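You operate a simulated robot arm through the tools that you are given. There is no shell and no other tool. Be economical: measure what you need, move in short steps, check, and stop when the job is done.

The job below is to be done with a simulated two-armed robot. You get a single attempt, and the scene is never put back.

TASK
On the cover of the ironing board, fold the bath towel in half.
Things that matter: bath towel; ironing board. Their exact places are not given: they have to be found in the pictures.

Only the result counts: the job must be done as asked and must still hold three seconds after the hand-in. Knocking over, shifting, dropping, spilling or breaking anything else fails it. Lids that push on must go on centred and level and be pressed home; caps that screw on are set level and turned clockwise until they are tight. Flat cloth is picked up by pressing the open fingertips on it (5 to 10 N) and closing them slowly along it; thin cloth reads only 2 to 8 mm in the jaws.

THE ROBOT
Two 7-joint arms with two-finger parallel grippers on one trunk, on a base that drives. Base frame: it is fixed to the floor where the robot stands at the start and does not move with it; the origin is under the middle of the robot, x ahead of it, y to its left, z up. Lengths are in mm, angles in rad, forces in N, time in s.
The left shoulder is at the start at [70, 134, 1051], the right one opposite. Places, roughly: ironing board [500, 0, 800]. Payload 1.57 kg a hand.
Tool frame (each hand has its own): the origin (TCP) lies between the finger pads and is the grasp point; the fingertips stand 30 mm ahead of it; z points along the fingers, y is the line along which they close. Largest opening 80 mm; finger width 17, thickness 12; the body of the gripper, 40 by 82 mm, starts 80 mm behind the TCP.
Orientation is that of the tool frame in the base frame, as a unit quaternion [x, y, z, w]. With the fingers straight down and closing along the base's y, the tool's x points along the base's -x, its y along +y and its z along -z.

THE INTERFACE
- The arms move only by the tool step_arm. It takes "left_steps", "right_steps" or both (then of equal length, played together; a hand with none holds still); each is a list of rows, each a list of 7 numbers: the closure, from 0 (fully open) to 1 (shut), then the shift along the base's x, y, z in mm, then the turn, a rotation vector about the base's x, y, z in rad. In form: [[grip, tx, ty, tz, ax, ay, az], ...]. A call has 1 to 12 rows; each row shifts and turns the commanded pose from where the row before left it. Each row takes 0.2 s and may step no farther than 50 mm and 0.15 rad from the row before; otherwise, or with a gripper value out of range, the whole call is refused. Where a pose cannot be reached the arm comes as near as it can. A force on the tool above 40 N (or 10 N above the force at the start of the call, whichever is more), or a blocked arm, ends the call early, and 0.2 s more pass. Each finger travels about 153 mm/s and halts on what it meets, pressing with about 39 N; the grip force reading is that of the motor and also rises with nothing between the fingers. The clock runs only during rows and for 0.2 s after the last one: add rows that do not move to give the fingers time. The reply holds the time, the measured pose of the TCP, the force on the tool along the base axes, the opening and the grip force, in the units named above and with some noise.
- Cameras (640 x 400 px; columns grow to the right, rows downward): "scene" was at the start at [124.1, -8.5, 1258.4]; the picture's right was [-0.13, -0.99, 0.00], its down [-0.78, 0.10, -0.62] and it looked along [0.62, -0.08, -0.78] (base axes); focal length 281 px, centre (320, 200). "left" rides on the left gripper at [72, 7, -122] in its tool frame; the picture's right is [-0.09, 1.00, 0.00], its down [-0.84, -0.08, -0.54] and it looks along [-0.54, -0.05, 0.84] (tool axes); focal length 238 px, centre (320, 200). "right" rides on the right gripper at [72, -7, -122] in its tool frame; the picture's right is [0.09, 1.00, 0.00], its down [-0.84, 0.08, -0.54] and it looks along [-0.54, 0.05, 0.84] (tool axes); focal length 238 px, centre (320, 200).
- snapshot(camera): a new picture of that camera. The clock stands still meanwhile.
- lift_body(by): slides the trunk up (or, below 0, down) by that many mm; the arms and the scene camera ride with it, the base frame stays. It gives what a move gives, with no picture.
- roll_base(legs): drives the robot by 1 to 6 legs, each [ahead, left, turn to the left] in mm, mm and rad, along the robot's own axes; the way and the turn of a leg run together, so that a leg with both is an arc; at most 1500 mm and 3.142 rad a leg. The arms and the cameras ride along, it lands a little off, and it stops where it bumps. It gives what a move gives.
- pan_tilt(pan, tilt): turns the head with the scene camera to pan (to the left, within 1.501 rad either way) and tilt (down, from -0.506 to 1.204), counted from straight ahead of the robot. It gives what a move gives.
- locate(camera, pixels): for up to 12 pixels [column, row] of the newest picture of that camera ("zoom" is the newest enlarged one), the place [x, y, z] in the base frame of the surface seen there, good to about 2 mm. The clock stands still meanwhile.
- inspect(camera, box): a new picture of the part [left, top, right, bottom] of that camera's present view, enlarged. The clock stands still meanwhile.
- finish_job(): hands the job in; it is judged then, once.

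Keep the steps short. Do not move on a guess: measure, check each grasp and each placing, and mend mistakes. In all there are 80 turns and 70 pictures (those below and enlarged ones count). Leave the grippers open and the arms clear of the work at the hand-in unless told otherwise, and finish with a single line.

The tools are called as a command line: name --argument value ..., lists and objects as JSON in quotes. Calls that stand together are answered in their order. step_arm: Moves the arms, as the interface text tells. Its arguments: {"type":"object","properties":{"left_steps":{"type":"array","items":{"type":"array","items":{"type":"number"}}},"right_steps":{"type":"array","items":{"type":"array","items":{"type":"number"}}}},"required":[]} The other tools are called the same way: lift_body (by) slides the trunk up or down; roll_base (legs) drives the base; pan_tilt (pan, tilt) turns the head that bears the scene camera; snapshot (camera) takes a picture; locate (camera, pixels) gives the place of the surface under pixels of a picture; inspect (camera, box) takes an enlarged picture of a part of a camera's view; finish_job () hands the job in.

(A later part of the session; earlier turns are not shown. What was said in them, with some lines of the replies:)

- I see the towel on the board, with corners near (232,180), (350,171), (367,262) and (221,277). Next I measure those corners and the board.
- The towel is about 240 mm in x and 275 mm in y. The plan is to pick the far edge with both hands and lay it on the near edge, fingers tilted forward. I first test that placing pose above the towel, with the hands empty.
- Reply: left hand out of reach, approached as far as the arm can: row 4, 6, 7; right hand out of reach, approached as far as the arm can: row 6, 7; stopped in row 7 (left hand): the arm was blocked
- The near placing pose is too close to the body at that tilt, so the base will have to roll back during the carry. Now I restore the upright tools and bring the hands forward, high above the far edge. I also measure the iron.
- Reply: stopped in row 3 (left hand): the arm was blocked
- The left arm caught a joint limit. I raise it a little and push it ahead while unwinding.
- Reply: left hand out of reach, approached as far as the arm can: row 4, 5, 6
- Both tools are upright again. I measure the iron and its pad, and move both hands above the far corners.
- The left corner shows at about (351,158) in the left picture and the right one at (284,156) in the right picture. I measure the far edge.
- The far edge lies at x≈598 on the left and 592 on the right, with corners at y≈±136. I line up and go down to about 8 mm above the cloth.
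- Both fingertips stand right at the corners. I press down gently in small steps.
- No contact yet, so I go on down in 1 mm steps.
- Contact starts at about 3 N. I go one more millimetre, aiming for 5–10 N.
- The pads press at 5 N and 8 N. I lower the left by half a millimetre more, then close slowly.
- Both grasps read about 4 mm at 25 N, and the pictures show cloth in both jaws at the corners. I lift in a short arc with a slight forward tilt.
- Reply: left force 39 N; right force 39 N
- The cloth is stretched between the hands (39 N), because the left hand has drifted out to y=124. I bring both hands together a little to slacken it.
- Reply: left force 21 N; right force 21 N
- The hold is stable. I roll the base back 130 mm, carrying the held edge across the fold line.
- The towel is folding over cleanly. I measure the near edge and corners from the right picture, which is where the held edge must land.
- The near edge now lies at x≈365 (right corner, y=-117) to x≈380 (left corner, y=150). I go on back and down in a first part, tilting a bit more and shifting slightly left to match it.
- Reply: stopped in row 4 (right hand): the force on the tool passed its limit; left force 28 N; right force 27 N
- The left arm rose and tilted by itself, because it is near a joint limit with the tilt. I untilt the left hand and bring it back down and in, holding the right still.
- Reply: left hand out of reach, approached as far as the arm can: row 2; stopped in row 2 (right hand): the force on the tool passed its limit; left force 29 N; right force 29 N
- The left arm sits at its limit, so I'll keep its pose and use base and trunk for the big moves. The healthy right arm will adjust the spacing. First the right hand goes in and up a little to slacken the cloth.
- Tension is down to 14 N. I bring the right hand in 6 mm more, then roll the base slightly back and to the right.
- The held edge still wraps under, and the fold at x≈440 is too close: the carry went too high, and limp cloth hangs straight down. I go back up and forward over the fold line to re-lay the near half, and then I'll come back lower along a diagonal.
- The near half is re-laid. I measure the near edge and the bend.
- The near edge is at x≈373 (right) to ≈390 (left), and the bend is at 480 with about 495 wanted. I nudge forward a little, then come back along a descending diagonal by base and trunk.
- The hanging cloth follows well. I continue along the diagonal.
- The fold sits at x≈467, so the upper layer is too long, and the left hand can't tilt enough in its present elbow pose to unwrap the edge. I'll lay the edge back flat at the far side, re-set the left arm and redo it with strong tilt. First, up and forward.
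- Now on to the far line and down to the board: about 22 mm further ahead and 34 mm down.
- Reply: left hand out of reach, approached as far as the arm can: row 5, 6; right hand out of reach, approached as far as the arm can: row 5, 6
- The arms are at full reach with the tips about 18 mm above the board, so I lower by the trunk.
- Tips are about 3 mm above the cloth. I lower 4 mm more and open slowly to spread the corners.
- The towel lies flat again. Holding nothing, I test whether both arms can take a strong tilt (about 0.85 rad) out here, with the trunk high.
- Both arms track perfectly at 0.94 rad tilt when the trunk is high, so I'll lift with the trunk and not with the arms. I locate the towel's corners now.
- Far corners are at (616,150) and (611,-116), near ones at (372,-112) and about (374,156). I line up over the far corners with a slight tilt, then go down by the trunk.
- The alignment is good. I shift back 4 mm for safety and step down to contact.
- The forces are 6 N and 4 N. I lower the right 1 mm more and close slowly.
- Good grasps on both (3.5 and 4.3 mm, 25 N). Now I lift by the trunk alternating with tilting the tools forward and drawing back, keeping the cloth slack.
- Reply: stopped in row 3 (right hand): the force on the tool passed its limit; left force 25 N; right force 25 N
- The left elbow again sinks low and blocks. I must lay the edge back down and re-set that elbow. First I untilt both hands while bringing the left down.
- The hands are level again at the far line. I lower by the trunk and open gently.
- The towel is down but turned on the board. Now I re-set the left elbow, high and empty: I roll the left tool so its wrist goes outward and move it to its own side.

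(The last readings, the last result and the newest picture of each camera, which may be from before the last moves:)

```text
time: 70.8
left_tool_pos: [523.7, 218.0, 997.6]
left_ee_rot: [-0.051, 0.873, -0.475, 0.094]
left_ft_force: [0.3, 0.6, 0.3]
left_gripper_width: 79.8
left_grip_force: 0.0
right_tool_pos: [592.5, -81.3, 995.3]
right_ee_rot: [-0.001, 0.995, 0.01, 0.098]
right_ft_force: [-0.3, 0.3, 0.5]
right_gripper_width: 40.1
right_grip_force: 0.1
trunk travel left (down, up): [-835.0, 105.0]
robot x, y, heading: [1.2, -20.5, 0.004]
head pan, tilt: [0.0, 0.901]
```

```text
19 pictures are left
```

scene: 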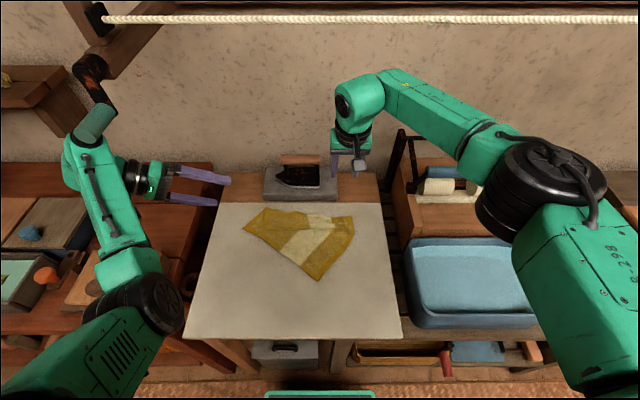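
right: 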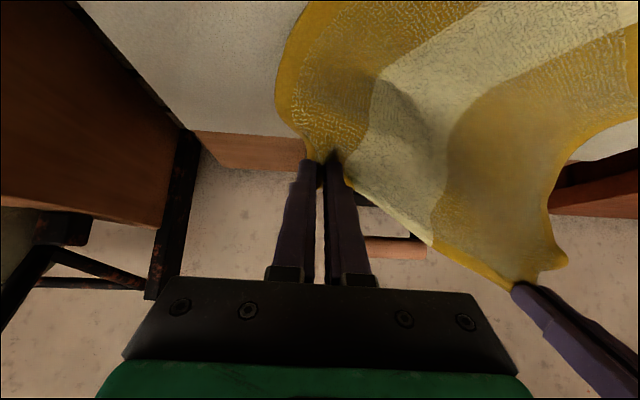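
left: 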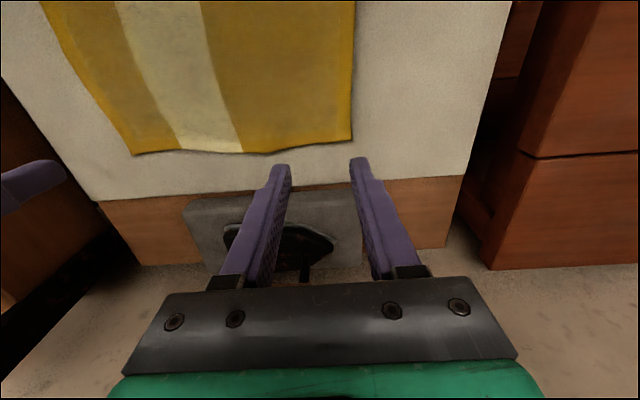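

Meanwhile the towel is fully visible. I measure its corners, then tilt the left tool forward while its wrist is out, to see if the elbow goes outward.

locate --camera "scene" --pixels '[[261, 210], [352, 218], [317, 280], [244, 229], [305, 215], [336, 217], [296, 263], [280, 252], [300, 240], [189, 336], [401, 336], [222, 207]]'

step_arm --left_steps '[[0, 0, 0, 0, 0, -0.1, 0], [0, 0, 0, 0, 0, -0.1, 0], [0, 0, 0, 0, 0, -0.1, 0], [0, 0, 0, 0, 0, -0.1, 0], [0, 0, 0, 0, 0, -0.1, 0], [0, 0, 0, 0, 0, -0.1, 0], [0, 0, 0, 0, 0, -0.1, 0], [0, 0, 0, 0, 0, -0.1, 0], [0, 0, 0, 0, 0, 0, 0]]'

snapshot --camera "scene"

```text
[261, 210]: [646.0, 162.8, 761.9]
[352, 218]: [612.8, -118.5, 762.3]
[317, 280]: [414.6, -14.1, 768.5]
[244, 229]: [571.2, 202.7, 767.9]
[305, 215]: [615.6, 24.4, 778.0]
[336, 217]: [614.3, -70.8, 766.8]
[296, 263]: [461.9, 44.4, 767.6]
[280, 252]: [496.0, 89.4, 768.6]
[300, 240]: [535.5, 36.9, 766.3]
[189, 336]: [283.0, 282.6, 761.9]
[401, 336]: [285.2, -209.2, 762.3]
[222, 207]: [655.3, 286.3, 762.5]
```

```text
time: 72.8
left_tool_pos: [524.9, 218.3, 997.3]
left_ee_rot: [0.138, 0.768, -0.457, 0.427]
left_ft_force: [0.2, -0.6, -0.1]
left_gripper_width: 80.0
left_grip_force: 0.1
right_tool_pos: [593.5, -82.1, 995.0]
right_ee_rot: [-0.002, 0.995, 0.01, 0.098]
right_ft_force: [0.1, -0.2, 0.5]
right_gripper_width: 39.7
right_grip_force: 0.1
trunk travel left (down, up): [-835.0, 105.0]
robot x, y, heading: [2.4, -20.1, 0.002]
head pan, tilt: [0.0, 0.901]
```

```text
18 pictures are left
```

scene: 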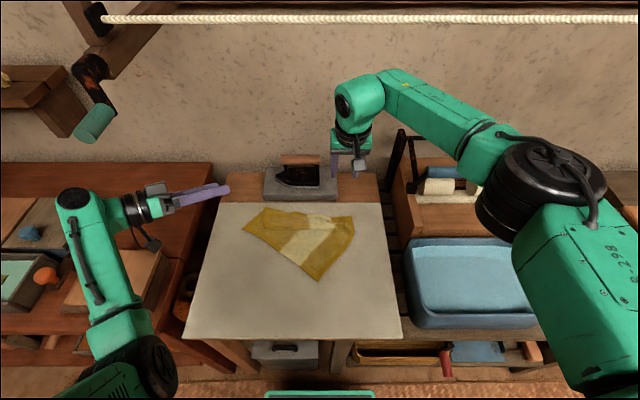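

The board itself hasn't moved. I look closely at the towel's shape.

inspect --camera "scene" --box '[220, 190, 380, 290]'

```text
4.00 times, centred on (300, 240) of scene
```

zoom: 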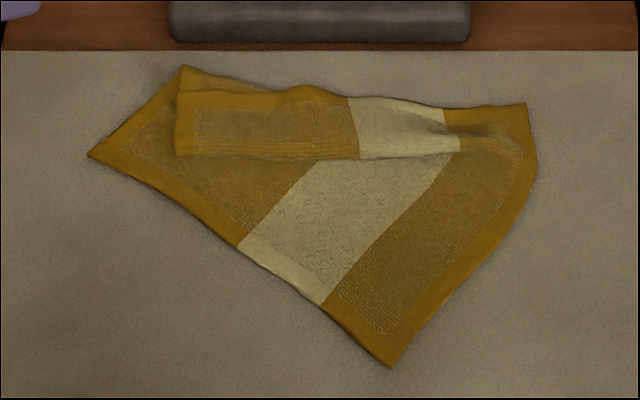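

The far-left part has already flopped over, with its corner lying on top near zoom (178,155). The half-fold can be completed from here with two corner moves:
- The far-right corner (612,-119) goes to the near-right corner (414,-14).
- The flap's left corner slides to the near-left one.

I raise the left hand out of the way, align the right hand with the far-right corner and go down.

step_arm --left_steps '[[0, -4, 3, 18, 0, 0, 0], [0, -4, 3, 18, 0, 0, 0], [0, -4, 3, 18, 0, 0, 0], [0, -4, 3, 18, 0, 0, 0], [0, -4, 3, 18, 0, 0, 0], [0, -4, 3, 18, 0, 0, 0], [0, -4, 3, 18, 0, 0, 0], [0, -4, 3, 18, 0, 0, 0], [0, -4, 3, 18, 0, 0, 0], [0, 0, 0, 0, 0, 0, 0]]' --right_steps '[[0.6, 1, -4, 0, 0, 0, -0.08], [0.6, 1, -4, 0, 0, 0, -0.08], [0.6, 1, -3, 0, 0, 0, -0.08], [0.6, 1, 0, 0, 0, 0, 0], [0.6, 0, 0, 0, 0, 0, 0], [0.6, 0, 0, 0, 0, 0, 0], [0.6, 0, 0, 0, 0, 0, 0], [0.6, 0, 0, 0, 0, 0, 0], [0.6, 0, 0, 0, 0, 0, 0], [0.6, 0, 0, 0, 0, 0, 0]]'

lift_body --by -150

snapshot --camera "right"

```text
time: 75.0
left_tool_pos: [490.3, 246.2, 1154.8]
left_ee_rot: [0.137, 0.77, -0.458, 0.422]
left_ft_force: [-9.6, -7.0, -39.3]
left_gripper_width: 80.2
left_grip_force: 0.1
right_tool_pos: [598.9, -90.5, 992.1]
right_ee_rot: [0.117, 0.988, -0.002, 0.097]
right_ft_force: [0.2, 0.1, 0.6]
right_gripper_width: 32.0
right_grip_force: 0.1
trunk travel left (down, up): [-835.0, 105.0]
robot x, y, heading: [2.1, -20.7, -0.002]
head pan, tilt: [0.0, 0.901]
```

```text
time: 76.8
left_tool_pos: [488.4, 244.7, 1008.3]
left_ee_rot: [0.138, 0.768, -0.457, 0.426]
left_ft_force: [-0.3, 0.2, -0.1]
left_gripper_width: 80.1
left_grip_force: 0.1
right_tool_pos: [598.7, -92.7, 843.7]
right_ee_rot: [0.118, 0.988, -0.001, 0.099]
right_ft_force: [0.0, 1.0, -0.3]
right_gripper_width: 32.1
right_grip_force: 0.1
trunk travel left (down, up): [-685.0, 255.0]
robot x, y, heading: [-0.0, -20.2, 0.005]
head pan, tilt: [0.0, 0.901]
```

```text
16 pictures are left
```

right: 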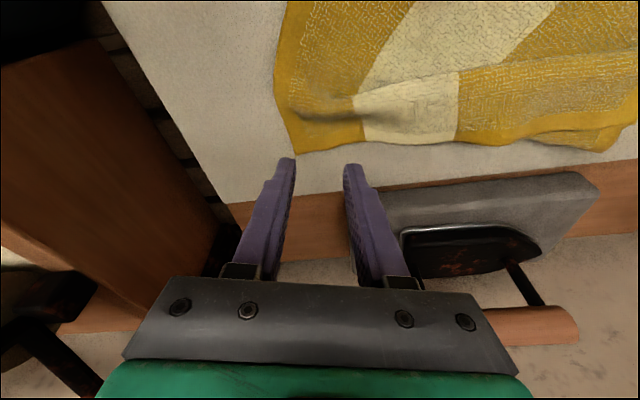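

The left hand briefly touched something at the top; the force is zero again, and I'll check that later. I measure the far-right corner in the right picture at about (298,150).

locate --camera "right" --pixels '[[299, 149], [330, 145], [355, 138], [285, 110], [310, 130], [330, 120], [360, 100], [400, 130], [450, 130], [620, 130]]'

pan_tilt --pan 0.45 --tilt 0.5

snapshot --camera "scene"

```text
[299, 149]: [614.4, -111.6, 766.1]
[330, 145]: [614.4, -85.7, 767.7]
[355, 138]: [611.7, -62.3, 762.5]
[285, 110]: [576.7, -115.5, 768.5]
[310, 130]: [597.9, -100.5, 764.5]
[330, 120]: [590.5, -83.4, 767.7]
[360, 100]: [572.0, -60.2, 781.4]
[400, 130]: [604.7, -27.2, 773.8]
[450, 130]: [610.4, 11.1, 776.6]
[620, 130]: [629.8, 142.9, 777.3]
```

```text
time: 77.7
left_tool_pos: [488.7, 245.2, 1009.4]
left_ee_rot: [0.137, 0.769, -0.456, 0.427]
left_ft_force: [0.2, 0.0, -0.4]
left_gripper_width: 80.0
left_grip_force: 0.0
right_tool_pos: [596.8, -91.2, 844.6]
right_ee_rot: [0.119, 0.988, -0.002, 0.098]
right_ft_force: [-0.6, 0.3, 0.2]
right_gripper_width: 32.1
right_grip_force: 0.1
trunk travel left (down, up): [-685.0, 255.0]
robot x, y, heading: [1.3, -17.8, 0.004]
head pan, tilt: [0.45, 0.499]
```

```text
15 pictures are left
```

scene: 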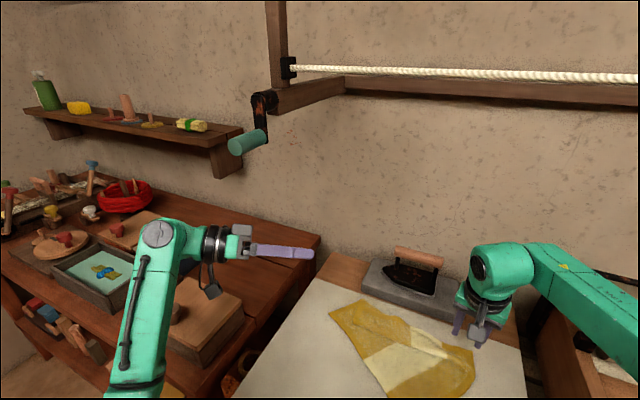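

Nothing was displaced there. I set a 26 mm opening, lower the trunk 42 mm, then step to contact.

lift_body --by -43

step_arm --right_steps '[[0.675, 2, 2, -2, 0, 0, 0], [0.675, 0, 0, -2, 0, 0, 0], [0.675, 0, 0, -1, 0, 0, 0], [0.675, 0, 0, 0, 0, 0, 0]]'

pan_tilt --pan 0.0 --tilt 0.9

```text
time: 78.5
left_tool_pos: [488.1, 245.9, 965.3]
left_ee_rot: [0.138, 0.768, -0.458, 0.426]
left_ft_force: [-0.7, 0.3, 0.2]
left_gripper_width: 80.0
left_grip_force: 0.1
right_tool_pos: [596.8, -91.0, 802.2]
right_ee_rot: [0.118, 0.988, -0.002, 0.098]
right_ft_force: [-0.6, 0.3, -1.2]
right_gripper_width: 32.1
right_grip_force: 0.0
trunk travel left (down, up): [-642.0, 298.0]
robot x, y, heading: [1.6, -24.2, -0.003]
head pan, tilt: [0.45, 0.499]
```

```text
time: 79.5
left_tool_pos: [489.3, 246.3, 965.8]
left_ee_rot: [0.137, 0.769, -0.456, 0.427]
left_ft_force: [0.2, -0.5, -0.8]
left_gripper_width: 80.0
left_grip_force: 0.0
right_tool_pos: [598.3, -89.7, 795.9]
right_ee_rot: [0.118, 0.988, -0.002, 0.098]
right_ft_force: [0.7, -0.3, 0.1]
right_gripper_width: 25.8
right_grip_force: 0.1
trunk travel left (down, up): [-642.0, 298.0]
robot x, y, heading: [3.7, -25.1, 0.001]
head pan, tilt: [0.45, 0.499]
```

```text
time: 80.5
left_tool_pos: [488.2, 245.6, 967.5]
left_ee_rot: [0.138, 0.768, -0.458, 0.426]
left_ft_force: [-0.8, 0.5, -0.4]
left_gripper_width: 80.1
left_grip_force: 0.1
right_tool_pos: [598.4, -89.6, 797.0]
right_ee_rot: [0.118, 0.988, -0.001, 0.098]
right_ft_force: [0.2, 0.7, -1.1]
right_gripper_width: 26.0
right_grip_force: 0.0
trunk travel left (down, up): [-642.0, 298.0]
robot x, y, heading: [1.9, -20.1, 0.002]
head pan, tilt: [0.0, 0.901]
```

step_arm --right_steps '[[0.675, 0, 0, -1.5, 0, 0, 0], [0.675, 0, 0, -1, 0, 0, 0], [0.675, 0, 0, 0, 0, 0, 0]]'

```text
time: 81.2
left_tool_pos: [488.1, 245.4, 966.2]
left_ee_rot: [0.137, 0.768, -0.457, 0.426]
left_ft_force: [-0.6, 0.2, 0.0]
left_gripper_width: 80.1
left_grip_force: 0.1
right_tool_pos: [599.0, -88.9, 794.6]
right_ee_rot: [0.119, 0.988, -0.001, 0.1]
right_ft_force: [0.4, 0.0, 3.4]
right_gripper_width: 26.3
right_grip_force: 0.0
trunk travel left (down, up): [-642.0, 298.0]
robot x, y, heading: [4.8, -22.3, 0.001]
head pan, tilt: [0.0, 0.901]
```

Contact reads 3.4 N. I press 1 mm more, then close slowly.

step_arm --right_steps '[[0.675, 0, 0, -1.2, 0, 0, 0], [0.69, 0, 0, 0, 0, 0, 0], [0.72, 0, 0, 0, 0, 0, 0], [0.76, 0, 0, 0, 0, 0, 0], [0.8, 0, 0, 0, 0, 0, 0], [0.84, 0, 0, 0, 0, 0, 0], [0.88, 0, 0, 0, 0, 0, 0], [0.92, 0, 0, 0, 0, 0, 0], [0.96, 0, 0, 0, 0, 0, 0], [1, 0, 0, 0, 0, 0, 0], [1, 0, 0, 0, 0, 0, 0]]'

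snapshot --camera "right"

```text
time: 83.7
left_tool_pos: [487.8, 245.2, 966.2]
left_ee_rot: [0.138, 0.768, -0.457, 0.428]
left_ft_force: [-0.4, -0.3, -0.5]
left_gripper_width: 80.1
left_grip_force: 0.1
right_tool_pos: [598.1, -89.6, 793.5]
right_ee_rot: [0.119, 0.988, -0.001, 0.099]
right_ft_force: [0.1, 0.0, 9.0]
right_gripper_width: 4.1
right_grip_force: 25.1
trunk travel left (down, up): [-642.0, 298.0]
robot x, y, heading: [0.4, -22.8, 0.001]
head pan, tilt: [0.0, 0.901]
```

```text
14 pictures are left
```

right: 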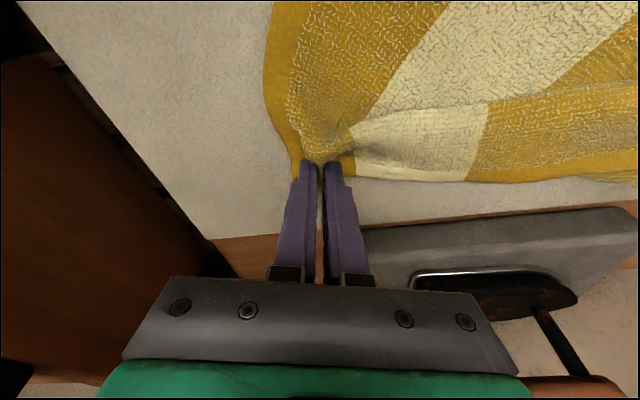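

The corner is gripped (4.1 mm). I lift it and tilt the tool forward, moving along the diagonal toward the near-right corner.

step_arm --right_steps '[[1, -5, 4, 9, -0.024, -0.097, 0], [1, -6, 4, 9, -0.024, -0.097, 0], [1, -8, 4, 8, -0.024, -0.097, 0], [1, -9, 4, 7, -0.024, -0.097, 0], [1, -10, 4, 6, -0.024, -0.097, 0], [1, -11, 4, 4, -0.024, -0.097, 0], [1, -11, 4, 3, -0.024, -0.097, 0], [1, -11, 4, 3, -0.024, -0.097, 0], [1, 0, 0, 0, 0, 0, 0]]'

snapshot --camera "scene"

```text
time: 85.7
left_tool_pos: [490.0, 245.1, 965.5]
left_ee_rot: [0.138, 0.768, -0.457, 0.427]
left_ft_force: [0.8, 0.8, 0.4]
left_gripper_width: 79.9
left_grip_force: 0.1
right_tool_pos: [527.5, -57.0, 842.3]
right_ee_rot: [0.101, 0.872, -0.051, 0.475]
right_ft_force: [0.6, 0.2, -0.1]
right_gripper_width: 3.8
right_grip_force: 25.2
trunk travel left (down, up): [-642.0, 298.0]
robot x, y, heading: [4.8, -21.6, 0.004]
head pan, tilt: [0.0, 0.901]
```

```text
13 pictures are left
```

scene: 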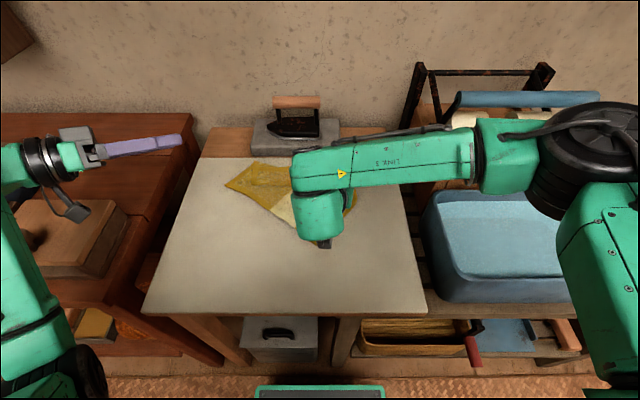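

The right arm tracks well. I now carry on by base and trunk diagonally: back and left, gradually down.

roll_base --legs '[[-50, 24, 0]]'

lift_body --by -16

roll_base --legs '[[-38, 18, 0]]'

lift_body --by -15

snapshot --camera "right"

```text
time: 86.6
left_tool_pos: [438.9, 268.7, 967.2]
left_ee_rot: [0.138, 0.768, -0.458, 0.426]
left_ft_force: [-1.5, 0.5, 0.1]
left_gripper_width: 80.0
left_grip_force: 0.0
right_tool_pos: [479.3, -33.5, 842.0]
right_ee_rot: [0.101, 0.873, -0.049, 0.475]
right_ft_force: [-0.3, 0.1, -0.2]
right_gripper_width: 3.9
right_grip_force: 24.7
trunk travel left (down, up): [-642.0, 298.0]
robot x, y, heading: [-46.5, 2.6, 0.0]
head pan, tilt: [0.0, 0.901]
```

```text
time: 87.2
left_tool_pos: [438.1, 269.0, 949.9]
left_ee_rot: [0.138, 0.768, -0.457, 0.426]
left_ft_force: [-0.4, -0.4, 0.8]
left_gripper_width: 79.9
left_grip_force: 0.1
right_tool_pos: [477.2, -33.1, 825.6]
right_ee_rot: [0.1, 0.873, -0.049, 0.475]
right_ft_force: [-0.3, 0.5, 0.6]
right_gripper_width: 3.9
right_grip_force: 24.6
trunk travel left (down, up): [-626.0, 314.0]
robot x, y, heading: [-47.3, 5.9, -0.002]
head pan, tilt: [0.0, 0.901]
```

```text
time: 88.1
left_tool_pos: [400.6, 285.5, 949.7]
left_ee_rot: [0.139, 0.768, -0.457, 0.428]
left_ft_force: [-0.6, -0.1, 0.1]
left_gripper_width: 79.8
left_grip_force: 0.1
right_tool_pos: [439.3, -15.8, 826.2]
right_ee_rot: [0.101, 0.873, -0.05, 0.474]
right_ft_force: [-0.5, 0.2, -0.2]
right_gripper_width: 4.1
right_grip_force: 24.9
trunk travel left (down, up): [-626.0, 314.0]
robot x, y, heading: [-89.2, 20.9, -0.001]
head pan, tilt: [0.0, 0.901]
```

```text
time: 88.8
left_tool_pos: [399.8, 287.1, 935.3]
left_ee_rot: [0.138, 0.768, -0.457, 0.427]
left_ft_force: [-0.2, 0.5, -0.4]
left_gripper_width: 80.2
left_grip_force: 0.0
right_tool_pos: [439.1, -14.8, 812.5]
right_ee_rot: [0.101, 0.873, -0.05, 0.475]
right_ft_force: [-0.2, 0.7, 0.1]
right_gripper_width: 4.1
right_grip_force: 24.5
trunk travel left (down, up): [-611.0, 329.0]
robot x, y, heading: [-88.0, 16.2, -0.004]
head pan, tilt: [0.0, 0.901]
```

```text
12 pictures are left
```

right: 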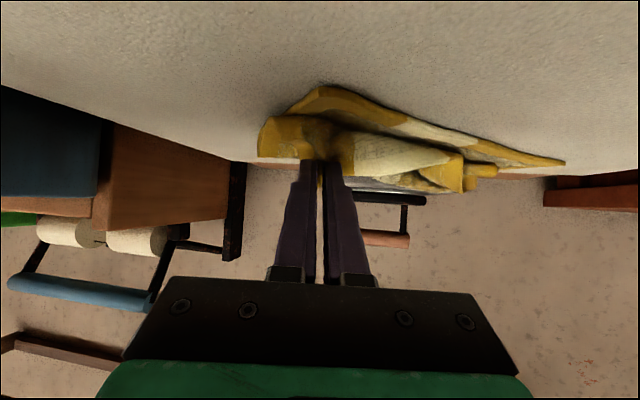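

The held corner comes over with the near corner visible ahead at (322,90). I measure both.

locate --camera "right" --pixels '[[322, 91], [400, 115], [480, 143], [560, 162], [262, 120], [300, 118], [330, 125], [430, 150], [262, 155], [460, 185], [300, 105]]'

inspect --camera "right" --box '[240, 70, 580, 230]'

```text
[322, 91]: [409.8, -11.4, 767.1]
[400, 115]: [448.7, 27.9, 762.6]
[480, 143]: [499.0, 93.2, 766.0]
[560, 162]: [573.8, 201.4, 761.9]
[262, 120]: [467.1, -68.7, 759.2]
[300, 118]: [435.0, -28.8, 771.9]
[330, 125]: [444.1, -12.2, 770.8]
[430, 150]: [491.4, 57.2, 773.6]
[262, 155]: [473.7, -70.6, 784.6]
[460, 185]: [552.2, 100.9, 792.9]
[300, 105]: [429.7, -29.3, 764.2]
```

```text
1.88 times, centred on (410, 150) of right
```

zoom: 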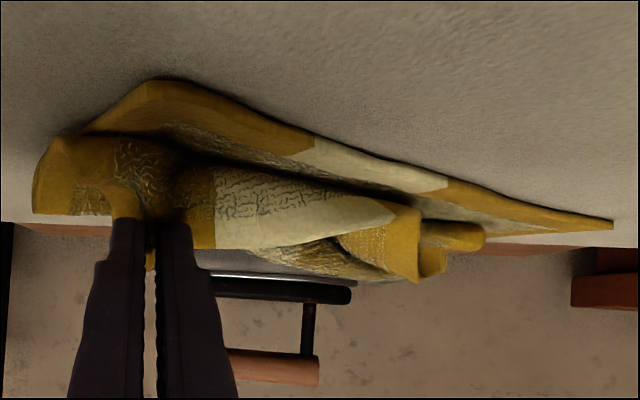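

The near-right corner is at (410,-11) and the right tip is at about (464,-20), 29 mm up. I continue back-left and down to lay the corner there.

roll_base --legs '[[-20, 8, 0]]'

lift_body --by -12

roll_base --legs '[[-18, 6, 0]]'

lift_body --by -10

inspect --camera "right" --box '[240, 70, 580, 230]'

```text
time: 89.5
left_tool_pos: [382.1, 294.5, 934.9]
left_ee_rot: [0.138, 0.768, -0.458, 0.426]
left_ft_force: [-0.8, 0.6, -0.1]
left_gripper_width: 79.9
left_grip_force: 0.1
right_tool_pos: [421.6, -8.3, 810.6]
right_ee_rot: [0.101, 0.873, -0.051, 0.474]
right_ft_force: [-0.4, 0.3, -0.2]
right_gripper_width: 4.2
right_grip_force: 25.0
trunk travel left (down, up): [-611.0, 329.0]
robot x, y, heading: [-103.9, 29.2, 0.006]
head pan, tilt: [0.0, 0.901]
```

```text
time: 90.2
left_tool_pos: [381.1, 293.9, 924.3]
left_ee_rot: [0.139, 0.768, -0.458, 0.427]
left_ft_force: [-0.4, -0.4, -0.6]
left_gripper_width: 79.9
left_grip_force: 0.1
right_tool_pos: [419.7, -7.8, 799.2]
right_ee_rot: [0.1, 0.873, -0.049, 0.475]
right_ft_force: [0.3, 0.0, 1.4]
right_gripper_width: 4.0
right_grip_force: 25.1
trunk travel left (down, up): [-599.0, 341.0]
robot x, y, heading: [-108.1, 26.6, -0.0]
head pan, tilt: [0.0, 0.901]
```

```text
time: 90.9
left_tool_pos: [363.6, 299.6, 922.6]
left_ee_rot: [0.139, 0.768, -0.457, 0.427]
left_ft_force: [0.7, -0.2, -0.8]
left_gripper_width: 80.0
left_grip_force: 0.0
right_tool_pos: [403.0, -1.6, 798.7]
right_ee_rot: [0.101, 0.873, -0.05, 0.475]
right_ft_force: [0.1, -0.2, 1.5]
right_gripper_width: 4.1
right_grip_force: 24.4
trunk travel left (down, up): [-599.0, 341.0]
robot x, y, heading: [-122.6, 30.5, 0.0]
head pan, tilt: [0.0, 0.901]
```

```text
time: 91.5
left_tool_pos: [361.6, 300.0, 914.4]
left_ee_rot: [0.139, 0.768, -0.457, 0.428]
left_ft_force: [0.1, 0.2, 0.0]
left_gripper_width: 80.1
left_grip_force: 0.1
right_tool_pos: [402.1, -2.2, 792.0]
right_ee_rot: [0.102, 0.872, -0.05, 0.477]
right_ft_force: [-0.3, -0.2, 15.0]
right_gripper_width: 4.4
right_grip_force: 25.3
trunk travel left (down, up): [-589.0, 351.0]
robot x, y, heading: [-126.0, 34.6, -0.005]
head pan, tilt: [0.0, 0.901]
```

```text
1.88 times, centred on (410, 150) of right
```

zoom: 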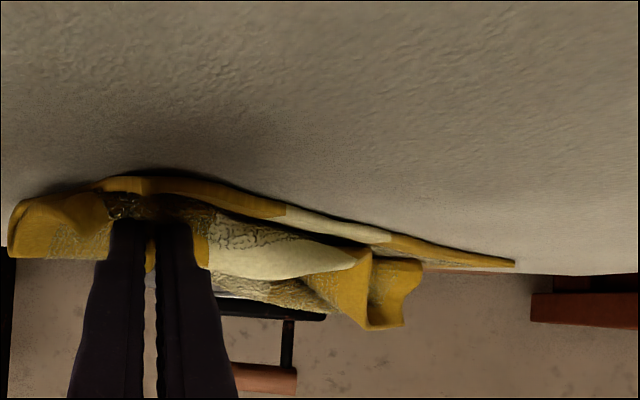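

The tip is at about (427,-8), pressing the cloth with 15 N. I ease up 3 mm, open slowly and draw the hand back along its axis, then look.

step_arm --right_steps '[[1, 0, 0, 3, 0, 0, 0], [0.95, 0, 0, 0, 0, 0, 0], [0.88, 0, 0, 0, 0, 0, 0], [0.8, 0, 0, 0, 0, 0, 0], [0.7, 0, 0, 0, 0, 0, 0], [0.7, -8, 2, 8, 0, 0, 0], [0.7, -10, 2, 12, 0, 0, 0], [0.7, 0, 0, 25, 0, 0, 0], [0.7, 0, 0, 30, 0, 0, 0], [0.7, 0, -10, 30, 0, 0, 0], [0.7, 0, 0, 0, 0, 0, 0]]'

lift_body --by 120

roll_base --legs '[[-80, 0, 0]]'

step_arm --right_steps '[[0.5, 0, -30, 0, 0, 0, 0], [0.5, 0, -30, 0, 0, 0, 0], [0.5, 0, -30, 0, 0, 0, 0], [0.5, 0, -30, 0, 0, 0, 0], [0.5, 0, -30, 0, 0, 0, 0], [0.5, 0, 0, 0, 0, 0, 0]]'

snapshot --camera "scene"

```text
time: 93.9
left_tool_pos: [363.3, 300.0, 912.7]
left_ee_rot: [0.138, 0.768, -0.458, 0.426]
left_ft_force: [0.7, -0.1, -0.6]
left_gripper_width: 80.2
left_grip_force: 0.1
right_tool_pos: [383.1, -8.5, 898.0]
right_ee_rot: [0.1, 0.873, -0.049, 0.475]
right_ft_force: [0.1, 0.2, 0.5]
right_gripper_width: 24.2
right_grip_force: 0.1
trunk travel left (down, up): [-589.0, 351.0]
robot x, y, heading: [-121.5, 34.3, 0.007]
head pan, tilt: [0.0, 0.901]
```

```text
time: 95.4
left_tool_pos: [363.9, 299.6, 1033.1]
left_ee_rot: [0.139, 0.768, -0.458, 0.427]
left_ft_force: [0.2, -0.1, -0.4]
left_gripper_width: 80.0
left_grip_force: 0.1
right_tool_pos: [384.8, -8.7, 1017.7]
right_ee_rot: [0.101, 0.873, -0.049, 0.474]
right_ft_force: [-0.3, 0.1, 0.0]
right_gripper_width: 23.9
right_grip_force: 0.1
trunk travel left (down, up): [-709.0, 231.0]
robot x, y, heading: [-126.2, 32.6, -0.0]
head pan, tilt: [0.0, 0.901]
```

```text
time: 96.5
left_tool_pos: [285.1, 300.3, 1033.7]
left_ee_rot: [0.137, 0.769, -0.457, 0.426]
left_ft_force: [-1.0, 0.1, -0.3]
left_gripper_width: 79.9
left_grip_force: 0.0
right_tool_pos: [304.6, -8.7, 1016.4]
right_ee_rot: [0.101, 0.873, -0.05, 0.475]
right_ft_force: [0.4, -0.2, 0.3]
right_gripper_width: 24.1
right_grip_force: 0.1
trunk travel left (down, up): [-709.0, 231.0]
robot x, y, heading: [-205.0, 36.8, 0.001]
head pan, tilt: [0.0, 0.901]
```

```text
time: 97.9
left_tool_pos: [283.6, 301.5, 1032.9]
left_ee_rot: [0.138, 0.768, -0.458, 0.426]
left_ft_force: [-0.3, -0.1, -1.0]
left_gripper_width: 79.8
left_grip_force: 0.0
right_tool_pos: [304.7, -158.0, 1018.0]
right_ee_rot: [0.101, 0.873, -0.05, 0.474]
right_ft_force: [-0.6, 0.2, -0.1]
right_gripper_width: 40.0
right_grip_force: 0.1
trunk travel left (down, up): [-709.0, 231.0]
robot x, y, heading: [-201.6, 31.2, 0.004]
head pan, tilt: [0.0, 0.901]
```

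```text
9 pictures are left
```

scene: 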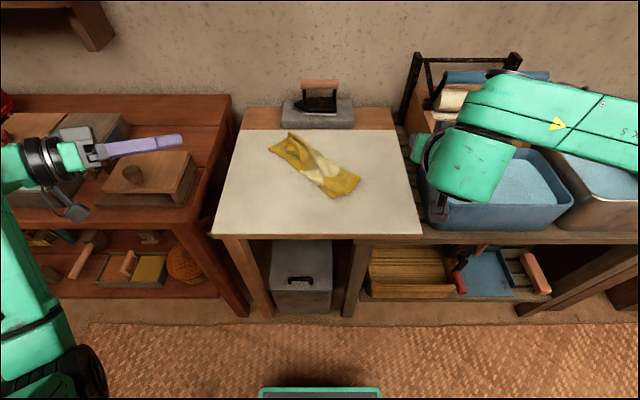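

inspect --camera "scene" --box '[258, 124, 370, 204]'

```text
5.00 times, centred on (314, 164) of scene
```

zoom: 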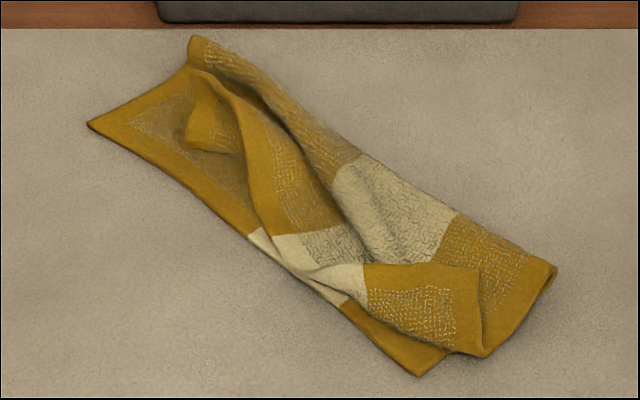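

The towel is now nearly halved. What's left: the flap's left corner (about (240,150) in the zoom) should reach the near-left corner (90,125), and the turned-back right corner (about (475,268)) should reach (418,377). I measure them.

locate --camera "zoom" --pixels '[[90, 125], [190, 75], [190, 145], [240, 153], [215, 115], [265, 220], [470, 268], [485, 352], [418, 375], [552, 268], [410, 300], [450, 330]]'

locate --camera "zoom" --pixels '[[194, 38], [330, 150], [365, 265], [365, 300], [300, 265], [210, 95], [245, 120], [230, 145], [520, 300], [340, 300], [250, 100], [300, 110]]'

```text
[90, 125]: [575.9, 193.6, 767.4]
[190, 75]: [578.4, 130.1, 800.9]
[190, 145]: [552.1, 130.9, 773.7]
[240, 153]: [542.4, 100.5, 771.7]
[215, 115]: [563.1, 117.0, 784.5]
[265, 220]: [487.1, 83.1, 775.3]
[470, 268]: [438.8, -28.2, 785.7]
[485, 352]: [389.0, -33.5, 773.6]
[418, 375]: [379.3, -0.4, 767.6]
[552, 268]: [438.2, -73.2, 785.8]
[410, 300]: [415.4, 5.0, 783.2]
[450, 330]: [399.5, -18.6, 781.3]
```

```text
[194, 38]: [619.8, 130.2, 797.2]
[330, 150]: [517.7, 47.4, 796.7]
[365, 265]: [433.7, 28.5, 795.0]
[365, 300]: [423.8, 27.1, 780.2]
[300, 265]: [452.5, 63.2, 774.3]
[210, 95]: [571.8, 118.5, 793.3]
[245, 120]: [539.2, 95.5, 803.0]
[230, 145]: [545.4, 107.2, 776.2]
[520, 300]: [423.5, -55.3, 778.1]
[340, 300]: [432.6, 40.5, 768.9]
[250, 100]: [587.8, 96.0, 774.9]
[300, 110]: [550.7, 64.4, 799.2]
```

I bring the left hand upright and over the left part for a close view, and roll forward 150 mm for reach.

roll_base --legs '[[150, 0, 0]]'

step_arm --left_steps '[[0, 10, -12, 0, 0.0994, 0.0925, 0.03], [0, 10, -12, 0, 0.0994, 0.0925, 0.03], [0, 10, -12, 0, 0.0994, 0.0925, 0.03], [0, 10, -12, 0, 0.0994, 0.0925, 0.03], [0, 10, -12, 0, 0.0994, 0.0925, 0.03], [0, 10, -12, 0, 0.0994, 0.0925, 0.03], [0, 10, -12, 0, 0.0994, 0.0925, 0.03], [0, 10, -12, 0, 0.0994, 0.0925, 0.03], [0, 10, -12, 0, 0.0994, 0.0925, 0.03], [0, 10, -12, 0, 0.0994, 0.0925, 0.03], [0, 0, 0, 0, 0, 0, 0]]'

lift_body --by -90

snapshot --camera "left"

```text
time: 99.2
left_tool_pos: [431.0, 300.3, 1032.9]
left_ee_rot: [0.138, 0.768, -0.457, 0.427]
left_ft_force: [-0.2, -0.3, 0.7]
left_gripper_width: 80.0
left_grip_force: 0.1
right_tool_pos: [453.1, -158.0, 1018.4]
right_ee_rot: [0.101, 0.872, -0.05, 0.476]
right_ft_force: [-0.8, 0.3, -0.8]
right_gripper_width: 39.8
right_grip_force: 0.0
trunk travel left (down, up): [-709.0, 231.0]
robot x, y, heading: [-55.9, 33.5, -0.0]
head pan, tilt: [0.0, 0.901]
```

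```text
time: 101.7
left_tool_pos: [532.5, 180.9, 1034.4]
left_ee_rot: [0.001, 1.0, 0.001, 0.0]
left_ft_force: [0.9, 0.3, -0.4]
left_gripper_width: 79.9
left_grip_force: 0.1
right_tool_pos: [452.8, -158.2, 1017.1]
right_ee_rot: [0.101, 0.873, -0.051, 0.474]
right_ft_force: [-0.1, -0.2, -0.2]
right_gripper_width: 40.1
right_grip_force: 0.1
trunk travel left (down, up): [-709.0, 231.0]
robot x, y, heading: [-53.8, 31.6, -0.003]
head pan, tilt: [0.0, 0.901]
```

```text
time: 102.9
left_tool_pos: [532.7, 181.2, 943.5]
left_ee_rot: [0.0, 1.0, 0.001, -0.001]
left_ft_force: [0.4, -0.6, -0.1]
left_gripper_width: 79.9
left_grip_force: 0.0
right_tool_pos: [452.7, -157.9, 927.3]
right_ee_rot: [0.101, 0.872, -0.05, 0.476]
right_ft_force: [-0.3, 0.0, 0.4]
right_gripper_width: 40.0
right_grip_force: 0.2
trunk travel left (down, up): [-619.0, 321.0]
robot x, y, heading: [-55.2, 35.1, 0.003]
head pan, tilt: [0.0, 0.901]
```

```text
7 pictures are left
```

left: 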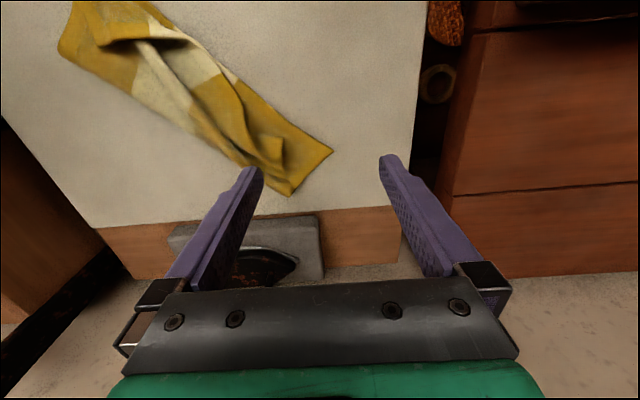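

inspect --camera "left" --box '[190, 80, 350, 200]'

```text
3.33 times, centred on (270, 140) of left
```

zoom: 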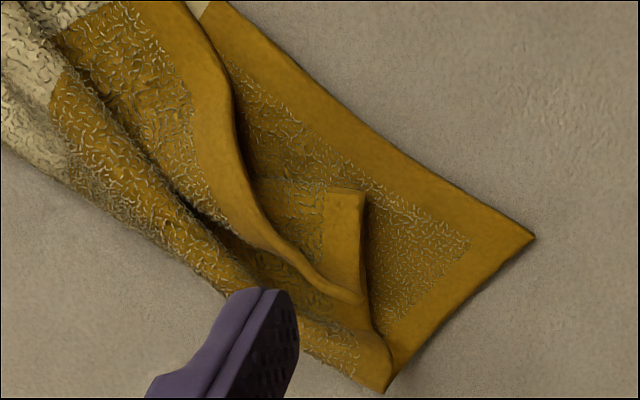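

The standing ridge of the flap's edge runs from (250,190) to (360,300) in this view. I can straddle it without touching the lower layer and pull it toward the near-left corner at (535,237). I measure the points.

locate --camera "zoom" --pixels '[[535, 237], [363, 193], [345, 230], [300, 215], [345, 295], [320, 270], [290, 240], [250, 190], [385, 385], [385, 350], [300, 290], [370, 270]]'

```text
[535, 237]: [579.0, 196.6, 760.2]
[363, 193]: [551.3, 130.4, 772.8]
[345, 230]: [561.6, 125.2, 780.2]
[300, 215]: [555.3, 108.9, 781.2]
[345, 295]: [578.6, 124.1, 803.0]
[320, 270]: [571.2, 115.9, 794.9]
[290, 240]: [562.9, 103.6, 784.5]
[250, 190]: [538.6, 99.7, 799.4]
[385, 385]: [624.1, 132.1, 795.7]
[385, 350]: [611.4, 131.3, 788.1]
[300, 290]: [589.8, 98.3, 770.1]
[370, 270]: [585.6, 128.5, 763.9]
```

roll_base --legs '[[40, 0, 0]]'

step_arm --left_steps '[[0.6, 0.7, -10, -8, 0, 0, 0.13], [0.6, 0.7, -10, -8, 0, 0, 0.13], [0.6, 0.7, -10, -8, 0, 0, 0.13], [0.6, 0.7, -10, -8, 0, 0, 0.13], [0.6, 0.7, -10, -8, 0, 0, 0.13], [0.6, 0.7, -10, -8, 0, 0, 0.13], [0.6, 0, 0, -10, 0, 0, 0], [0.6, 0, 0, -10, 0, 0, 0], [0.6, 0, 0, -10, 0, 0, 0], [0.6, 0, 0, -10, 0, 0, 0], [0.6, 0, 0, 0, 0, 0, 0]]'

snapshot --camera "left"

```text
time: 103.8
left_tool_pos: [571.9, 180.0, 943.9]
left_ee_rot: [0.0, 1.0, 0.001, 0.001]
left_ft_force: [0.3, -0.9, -0.2]
left_gripper_width: 80.0
left_grip_force: 0.0
right_tool_pos: [491.6, -158.7, 928.7]
right_ee_rot: [0.101, 0.873, -0.049, 0.475]
right_ft_force: [0.4, -0.3, -0.7]
right_gripper_width: 40.0
right_grip_force: 0.1
trunk travel left (down, up): [-619.0, 321.0]
robot x, y, heading: [-13.1, 33.2, 0.002]
head pan, tilt: [0.0, 0.901]
```

```text
time: 106.2
left_tool_pos: [577.3, 119.4, 856.1]
left_ee_rot: [-0.381, 0.925, 0.001, 0.0]
left_ft_force: [0.2, -0.4, -1.0]
left_gripper_width: 31.8
left_grip_force: 0.1
right_tool_pos: [494.1, -157.8, 927.7]
right_ee_rot: [0.101, 0.872, -0.05, 0.476]
right_ft_force: [0.1, -0.9, -0.6]
right_gripper_width: 39.9
right_grip_force: 0.1
trunk travel left (down, up): [-619.0, 321.0]
robot x, y, heading: [-13.3, 35.5, 0.002]
head pan, tilt: [0.0, 0.901]
```

```text
5 pictures are left
```

left: 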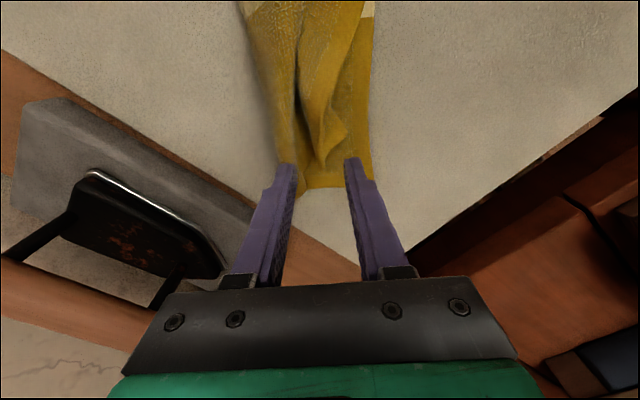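

The ridge sits centred between the fingers. I go down to tip height about 783 (clear of the lower layer) and close.

step_arm --left_steps '[[0.6, -2, 0, -12, 0, 0, 0], [0.6, -2, 0, -12, 0, 0, 0], [0.6, 0, 0, -12, 0, 0, 0], [0.6, 0, 0, -8, 0, 0, 0], [0.7, 0, 0, 0, 0, 0, 0], [0.78, 0, 0, 0, 0, 0, 0], [0.86, 0, 0, 0, 0, 0, 0], [0.94, 0, 0, 0, 0, 0, 0], [1, 0, 0, 0, 0, 0, 0], [1, 0, 0, 0, 0, 0, 0]]'

```text
time: 108.4
left_tool_pos: [572.5, 120.9, 811.6]
left_ee_rot: [-0.379, 0.925, 0.001, 0.0]
left_ft_force: [-0.6, -0.2, -0.5]
left_gripper_width: 3.2
left_grip_force: 23.9
right_tool_pos: [493.0, -158.8, 928.0]
right_ee_rot: [0.1, 0.873, -0.049, 0.475]
right_ft_force: [0.2, -0.2, -0.4]
right_gripper_width: 40.1
right_grip_force: 0.0
trunk travel left (down, up): [-619.0, 321.0]
robot x, y, heading: [-12.8, 35.4, 0.001]
head pan, tilt: [0.0, 0.901]
```

I hold 3.2 mm of cloth. I lift a little and pull it toward the near-left corner, then look.

step_arm --left_steps '[[1, 0, 0, 10, 0, 0, 0], [1, 0, 2, 10, 0, 0, 0], [1, -2, 8, 5, 0, 0, 0], [1, -3, 9, 0, 0, 0, 0], [1, -3, 9, 0, 0, 0, 0], [1, -3, 9, -3, 0, 0, 0], [1, -3, 9, -5, 0, 0, 0], [1, -3, 6, -5, 0, 0, 0], [1, 0, 0, 0, 0, 0, 0]]'

inspect --camera "left" --box '[180, 0, 480, 220]'

```text
time: 110.4
left_tool_pos: [554.7, 171.8, 822.9]
left_ee_rot: [-0.38, 0.925, 0.001, -0.001]
left_ft_force: [-0.4, -0.5, 0.7]
left_gripper_width: 3.0
left_grip_force: 24.1
right_tool_pos: [493.6, -157.0, 926.7]
right_ee_rot: [0.1, 0.873, -0.049, 0.474]
right_ft_force: [0.4, 0.5, -0.1]
right_gripper_width: 40.0
right_grip_force: 0.0
trunk travel left (down, up): [-619.0, 321.0]
robot x, y, heading: [-13.5, 35.0, -0.001]
head pan, tilt: [0.0, 0.901]
```

```text
1.82 times, centred on (330, 110) of left
```

zoom: 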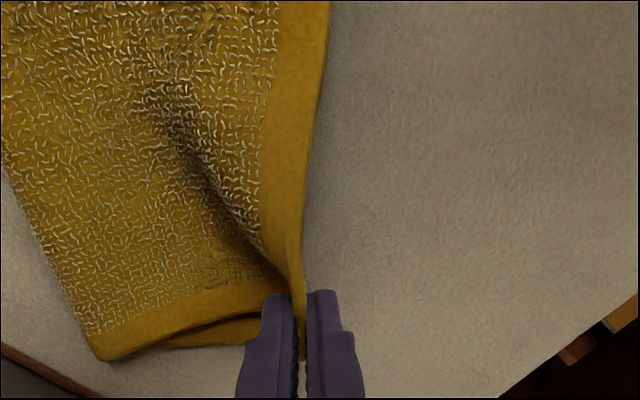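

The flap's corner is in the fingers and the top layer now lies spread over the bottom one. I move it about 13 mm further along the edge and lower it onto the near-left corner, then release.

step_arm --left_steps '[[1, 5, 2, -4, 0, 0, 0], [1, 5, 1, -5, 0, 0, 0], [1, 4, 0, -5, 0, 0, 0], [1, 0, 0, -5, 0, 0, 0], [0.95, 0, 0, 0, 0, 0, 0], [0.9, 0, 0, 0, 0, 0, 0], [0.82, 0, 0, 0, 0, 0, 0], [0.75, 0, 0, 0, 0, 0, 0], [0.7, 0, 0, 0, 0, 0, 0], [0.7, 0, 0, 15, 0, 0, 0], [0.7, 0, 0, 25, 0, 0, 0], [0.7, 0, 0, 40, 0, 0, 0]]'

step_arm --left_steps '[[0.5, -5, 30, 20, 0, 0, 0], [0.5, -5, 30, 20, 0, 0, 0], [0.5, -5, 30, 20, 0, 0, 0], [0.5, -5, 30, 20, 0, 0, 0], [0.5, -5, 10, 10, 0, 0, 0], [0.5, 0, 0, 0, 0, 0, 0]]' --right_steps '[[0.5, 0, -5, 10, 0, 0, 0], [0.5, 0, -5, 10, 0, 0, 0], [0.5, 0, -5, 10, 0, 0, 0], [0.5, 0, -5, 10, 0, 0, 0], [0.5, 0, 0, 0, 0, 0, 0], [0.5, 0, 0, 0, 0, 0, 0]]'

inspect --camera "scene" --box '[220, 170, 400, 290]'

```text
time: 113.0
left_tool_pos: [567.8, 173.5, 885.8]
left_ee_rot: [-0.38, 0.925, 0.002, 0.0]
left_ft_force: [-0.6, -0.6, -1.3]
left_gripper_width: 24.2
left_grip_force: 0.0
right_tool_pos: [493.5, -158.1, 927.6]
right_ee_rot: [0.101, 0.872, -0.049, 0.476]
right_ft_force: [0.7, 0.0, 0.3]
right_gripper_width: 39.9
right_grip_force: 0.0
trunk travel left (down, up): [-619.0, 321.0]
robot x, y, heading: [-14.2, 38.0, 0.001]
head pan, tilt: [0.0, 0.901]
```

```text
time: 114.4
left_tool_pos: [543.4, 305.6, 975.3]
left_ee_rot: [-0.379, 0.925, 0.002, -0.001]
left_ft_force: [0.1, 0.0, -0.4]
left_gripper_width: 39.7
left_grip_force: 0.1
right_tool_pos: [491.8, -177.7, 968.3]
right_ee_rot: [0.101, 0.873, -0.05, 0.474]
right_ft_force: [-0.3, 0.7, -0.9]
right_gripper_width: 40.0
right_grip_force: 0.0
trunk travel left (down, up): [-619.0, 321.0]
robot x, y, heading: [-14.4, 30.9, 0.001]
head pan, tilt: [0.0, 0.901]
```

```text
3.33 times, centred on (310, 230) of scene
```

zoom: 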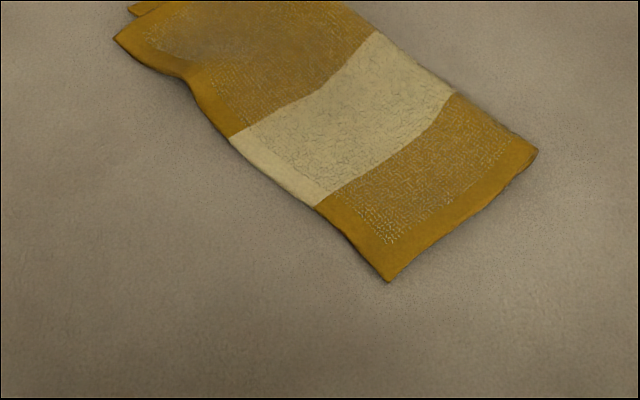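

The towel now looks neatly folded. I measure its outline.

locate --camera "zoom" --pixels '[[388, 277], [320, 207], [230, 135], [190, 75], [117, 40], [133, 8], [533, 152], [440, 85], [375, 35], [350, 150], [250, 60], [460, 190]]'

snapshot --camera "scene"

```text
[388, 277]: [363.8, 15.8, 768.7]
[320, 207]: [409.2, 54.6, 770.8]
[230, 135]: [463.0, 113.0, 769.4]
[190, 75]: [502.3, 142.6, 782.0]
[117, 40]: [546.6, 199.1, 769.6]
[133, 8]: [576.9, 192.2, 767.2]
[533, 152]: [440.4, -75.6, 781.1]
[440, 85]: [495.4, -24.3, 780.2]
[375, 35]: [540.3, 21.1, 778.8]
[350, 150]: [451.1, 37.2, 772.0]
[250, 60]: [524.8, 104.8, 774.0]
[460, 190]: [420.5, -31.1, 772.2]
```

```text
2 pictures are left
```

scene: 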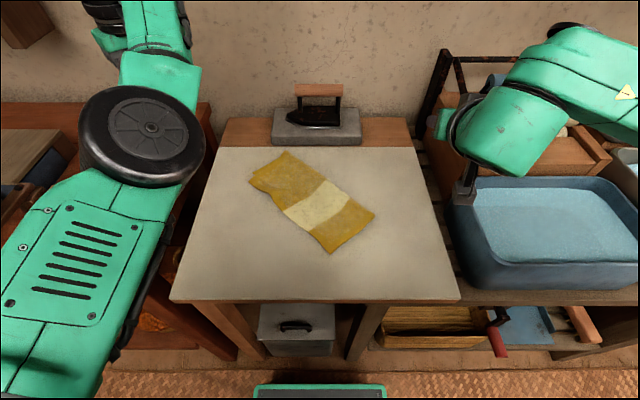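

The board, iron and surroundings are unmoved. The towel is folded over along its middle, with the far edge on the near edge within about 25 mm, lying flat on the cover. I open both grippers fully and raise the trunk to stand clear.

step_arm --left_steps '[[0, 0, 0, 0, 0, 0, 0], [0, 0, 0, 0, 0, 0, 0], [0, 0, 0, 0, 0, 0, 0]]' --right_steps '[[0, 0, 0, 0, 0, 0, 0], [0, 0, 0, 0, 0, 0, 0], [0, 0, 0, 0, 0, 0, 0]]'

inspect --camera "scene" --box '[230, 140, 390, 260]'

```text
time: 115.2
left_tool_pos: [544.2, 305.1, 975.1]
left_ee_rot: [-0.38, 0.925, 0.001, -0.001]
left_ft_force: [0.4, 0.6, 0.5]
left_gripper_width: 79.9
left_grip_force: 0.1
right_tool_pos: [493.6, -178.0, 967.5]
right_ee_rot: [0.101, 0.873, -0.05, 0.474]
right_ft_force: [-0.2, 0.5, -0.9]
right_gripper_width: 79.9
right_grip_force: 0.2
trunk travel left (down, up): [-619.0, 321.0]
robot x, y, heading: [-12.3, 36.5, -0.002]
head pan, tilt: [0.0, 0.901]
```

```text
3.33 times, centred on (310, 200) of scene
```

zoom: 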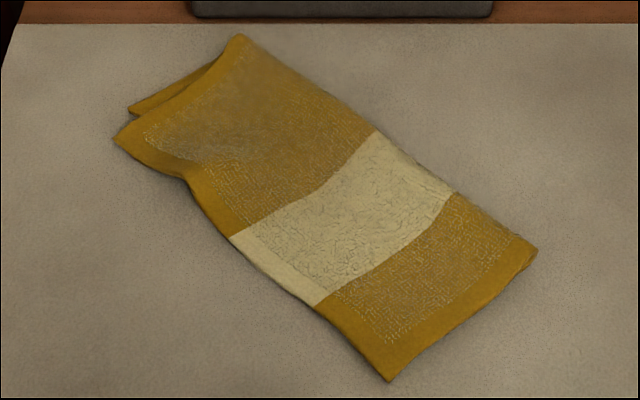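

The close view shows a clean, flat half-fold with both grippers open and clear of the work. I hand it in.

finish_job

```text
The job is handed in.
```

The bath towel is folded in half on the ironing board cover: it lies at an angle, the top edge runs about 25 mm past the bottom edge, nothing else looks moved, and I've handed it in.
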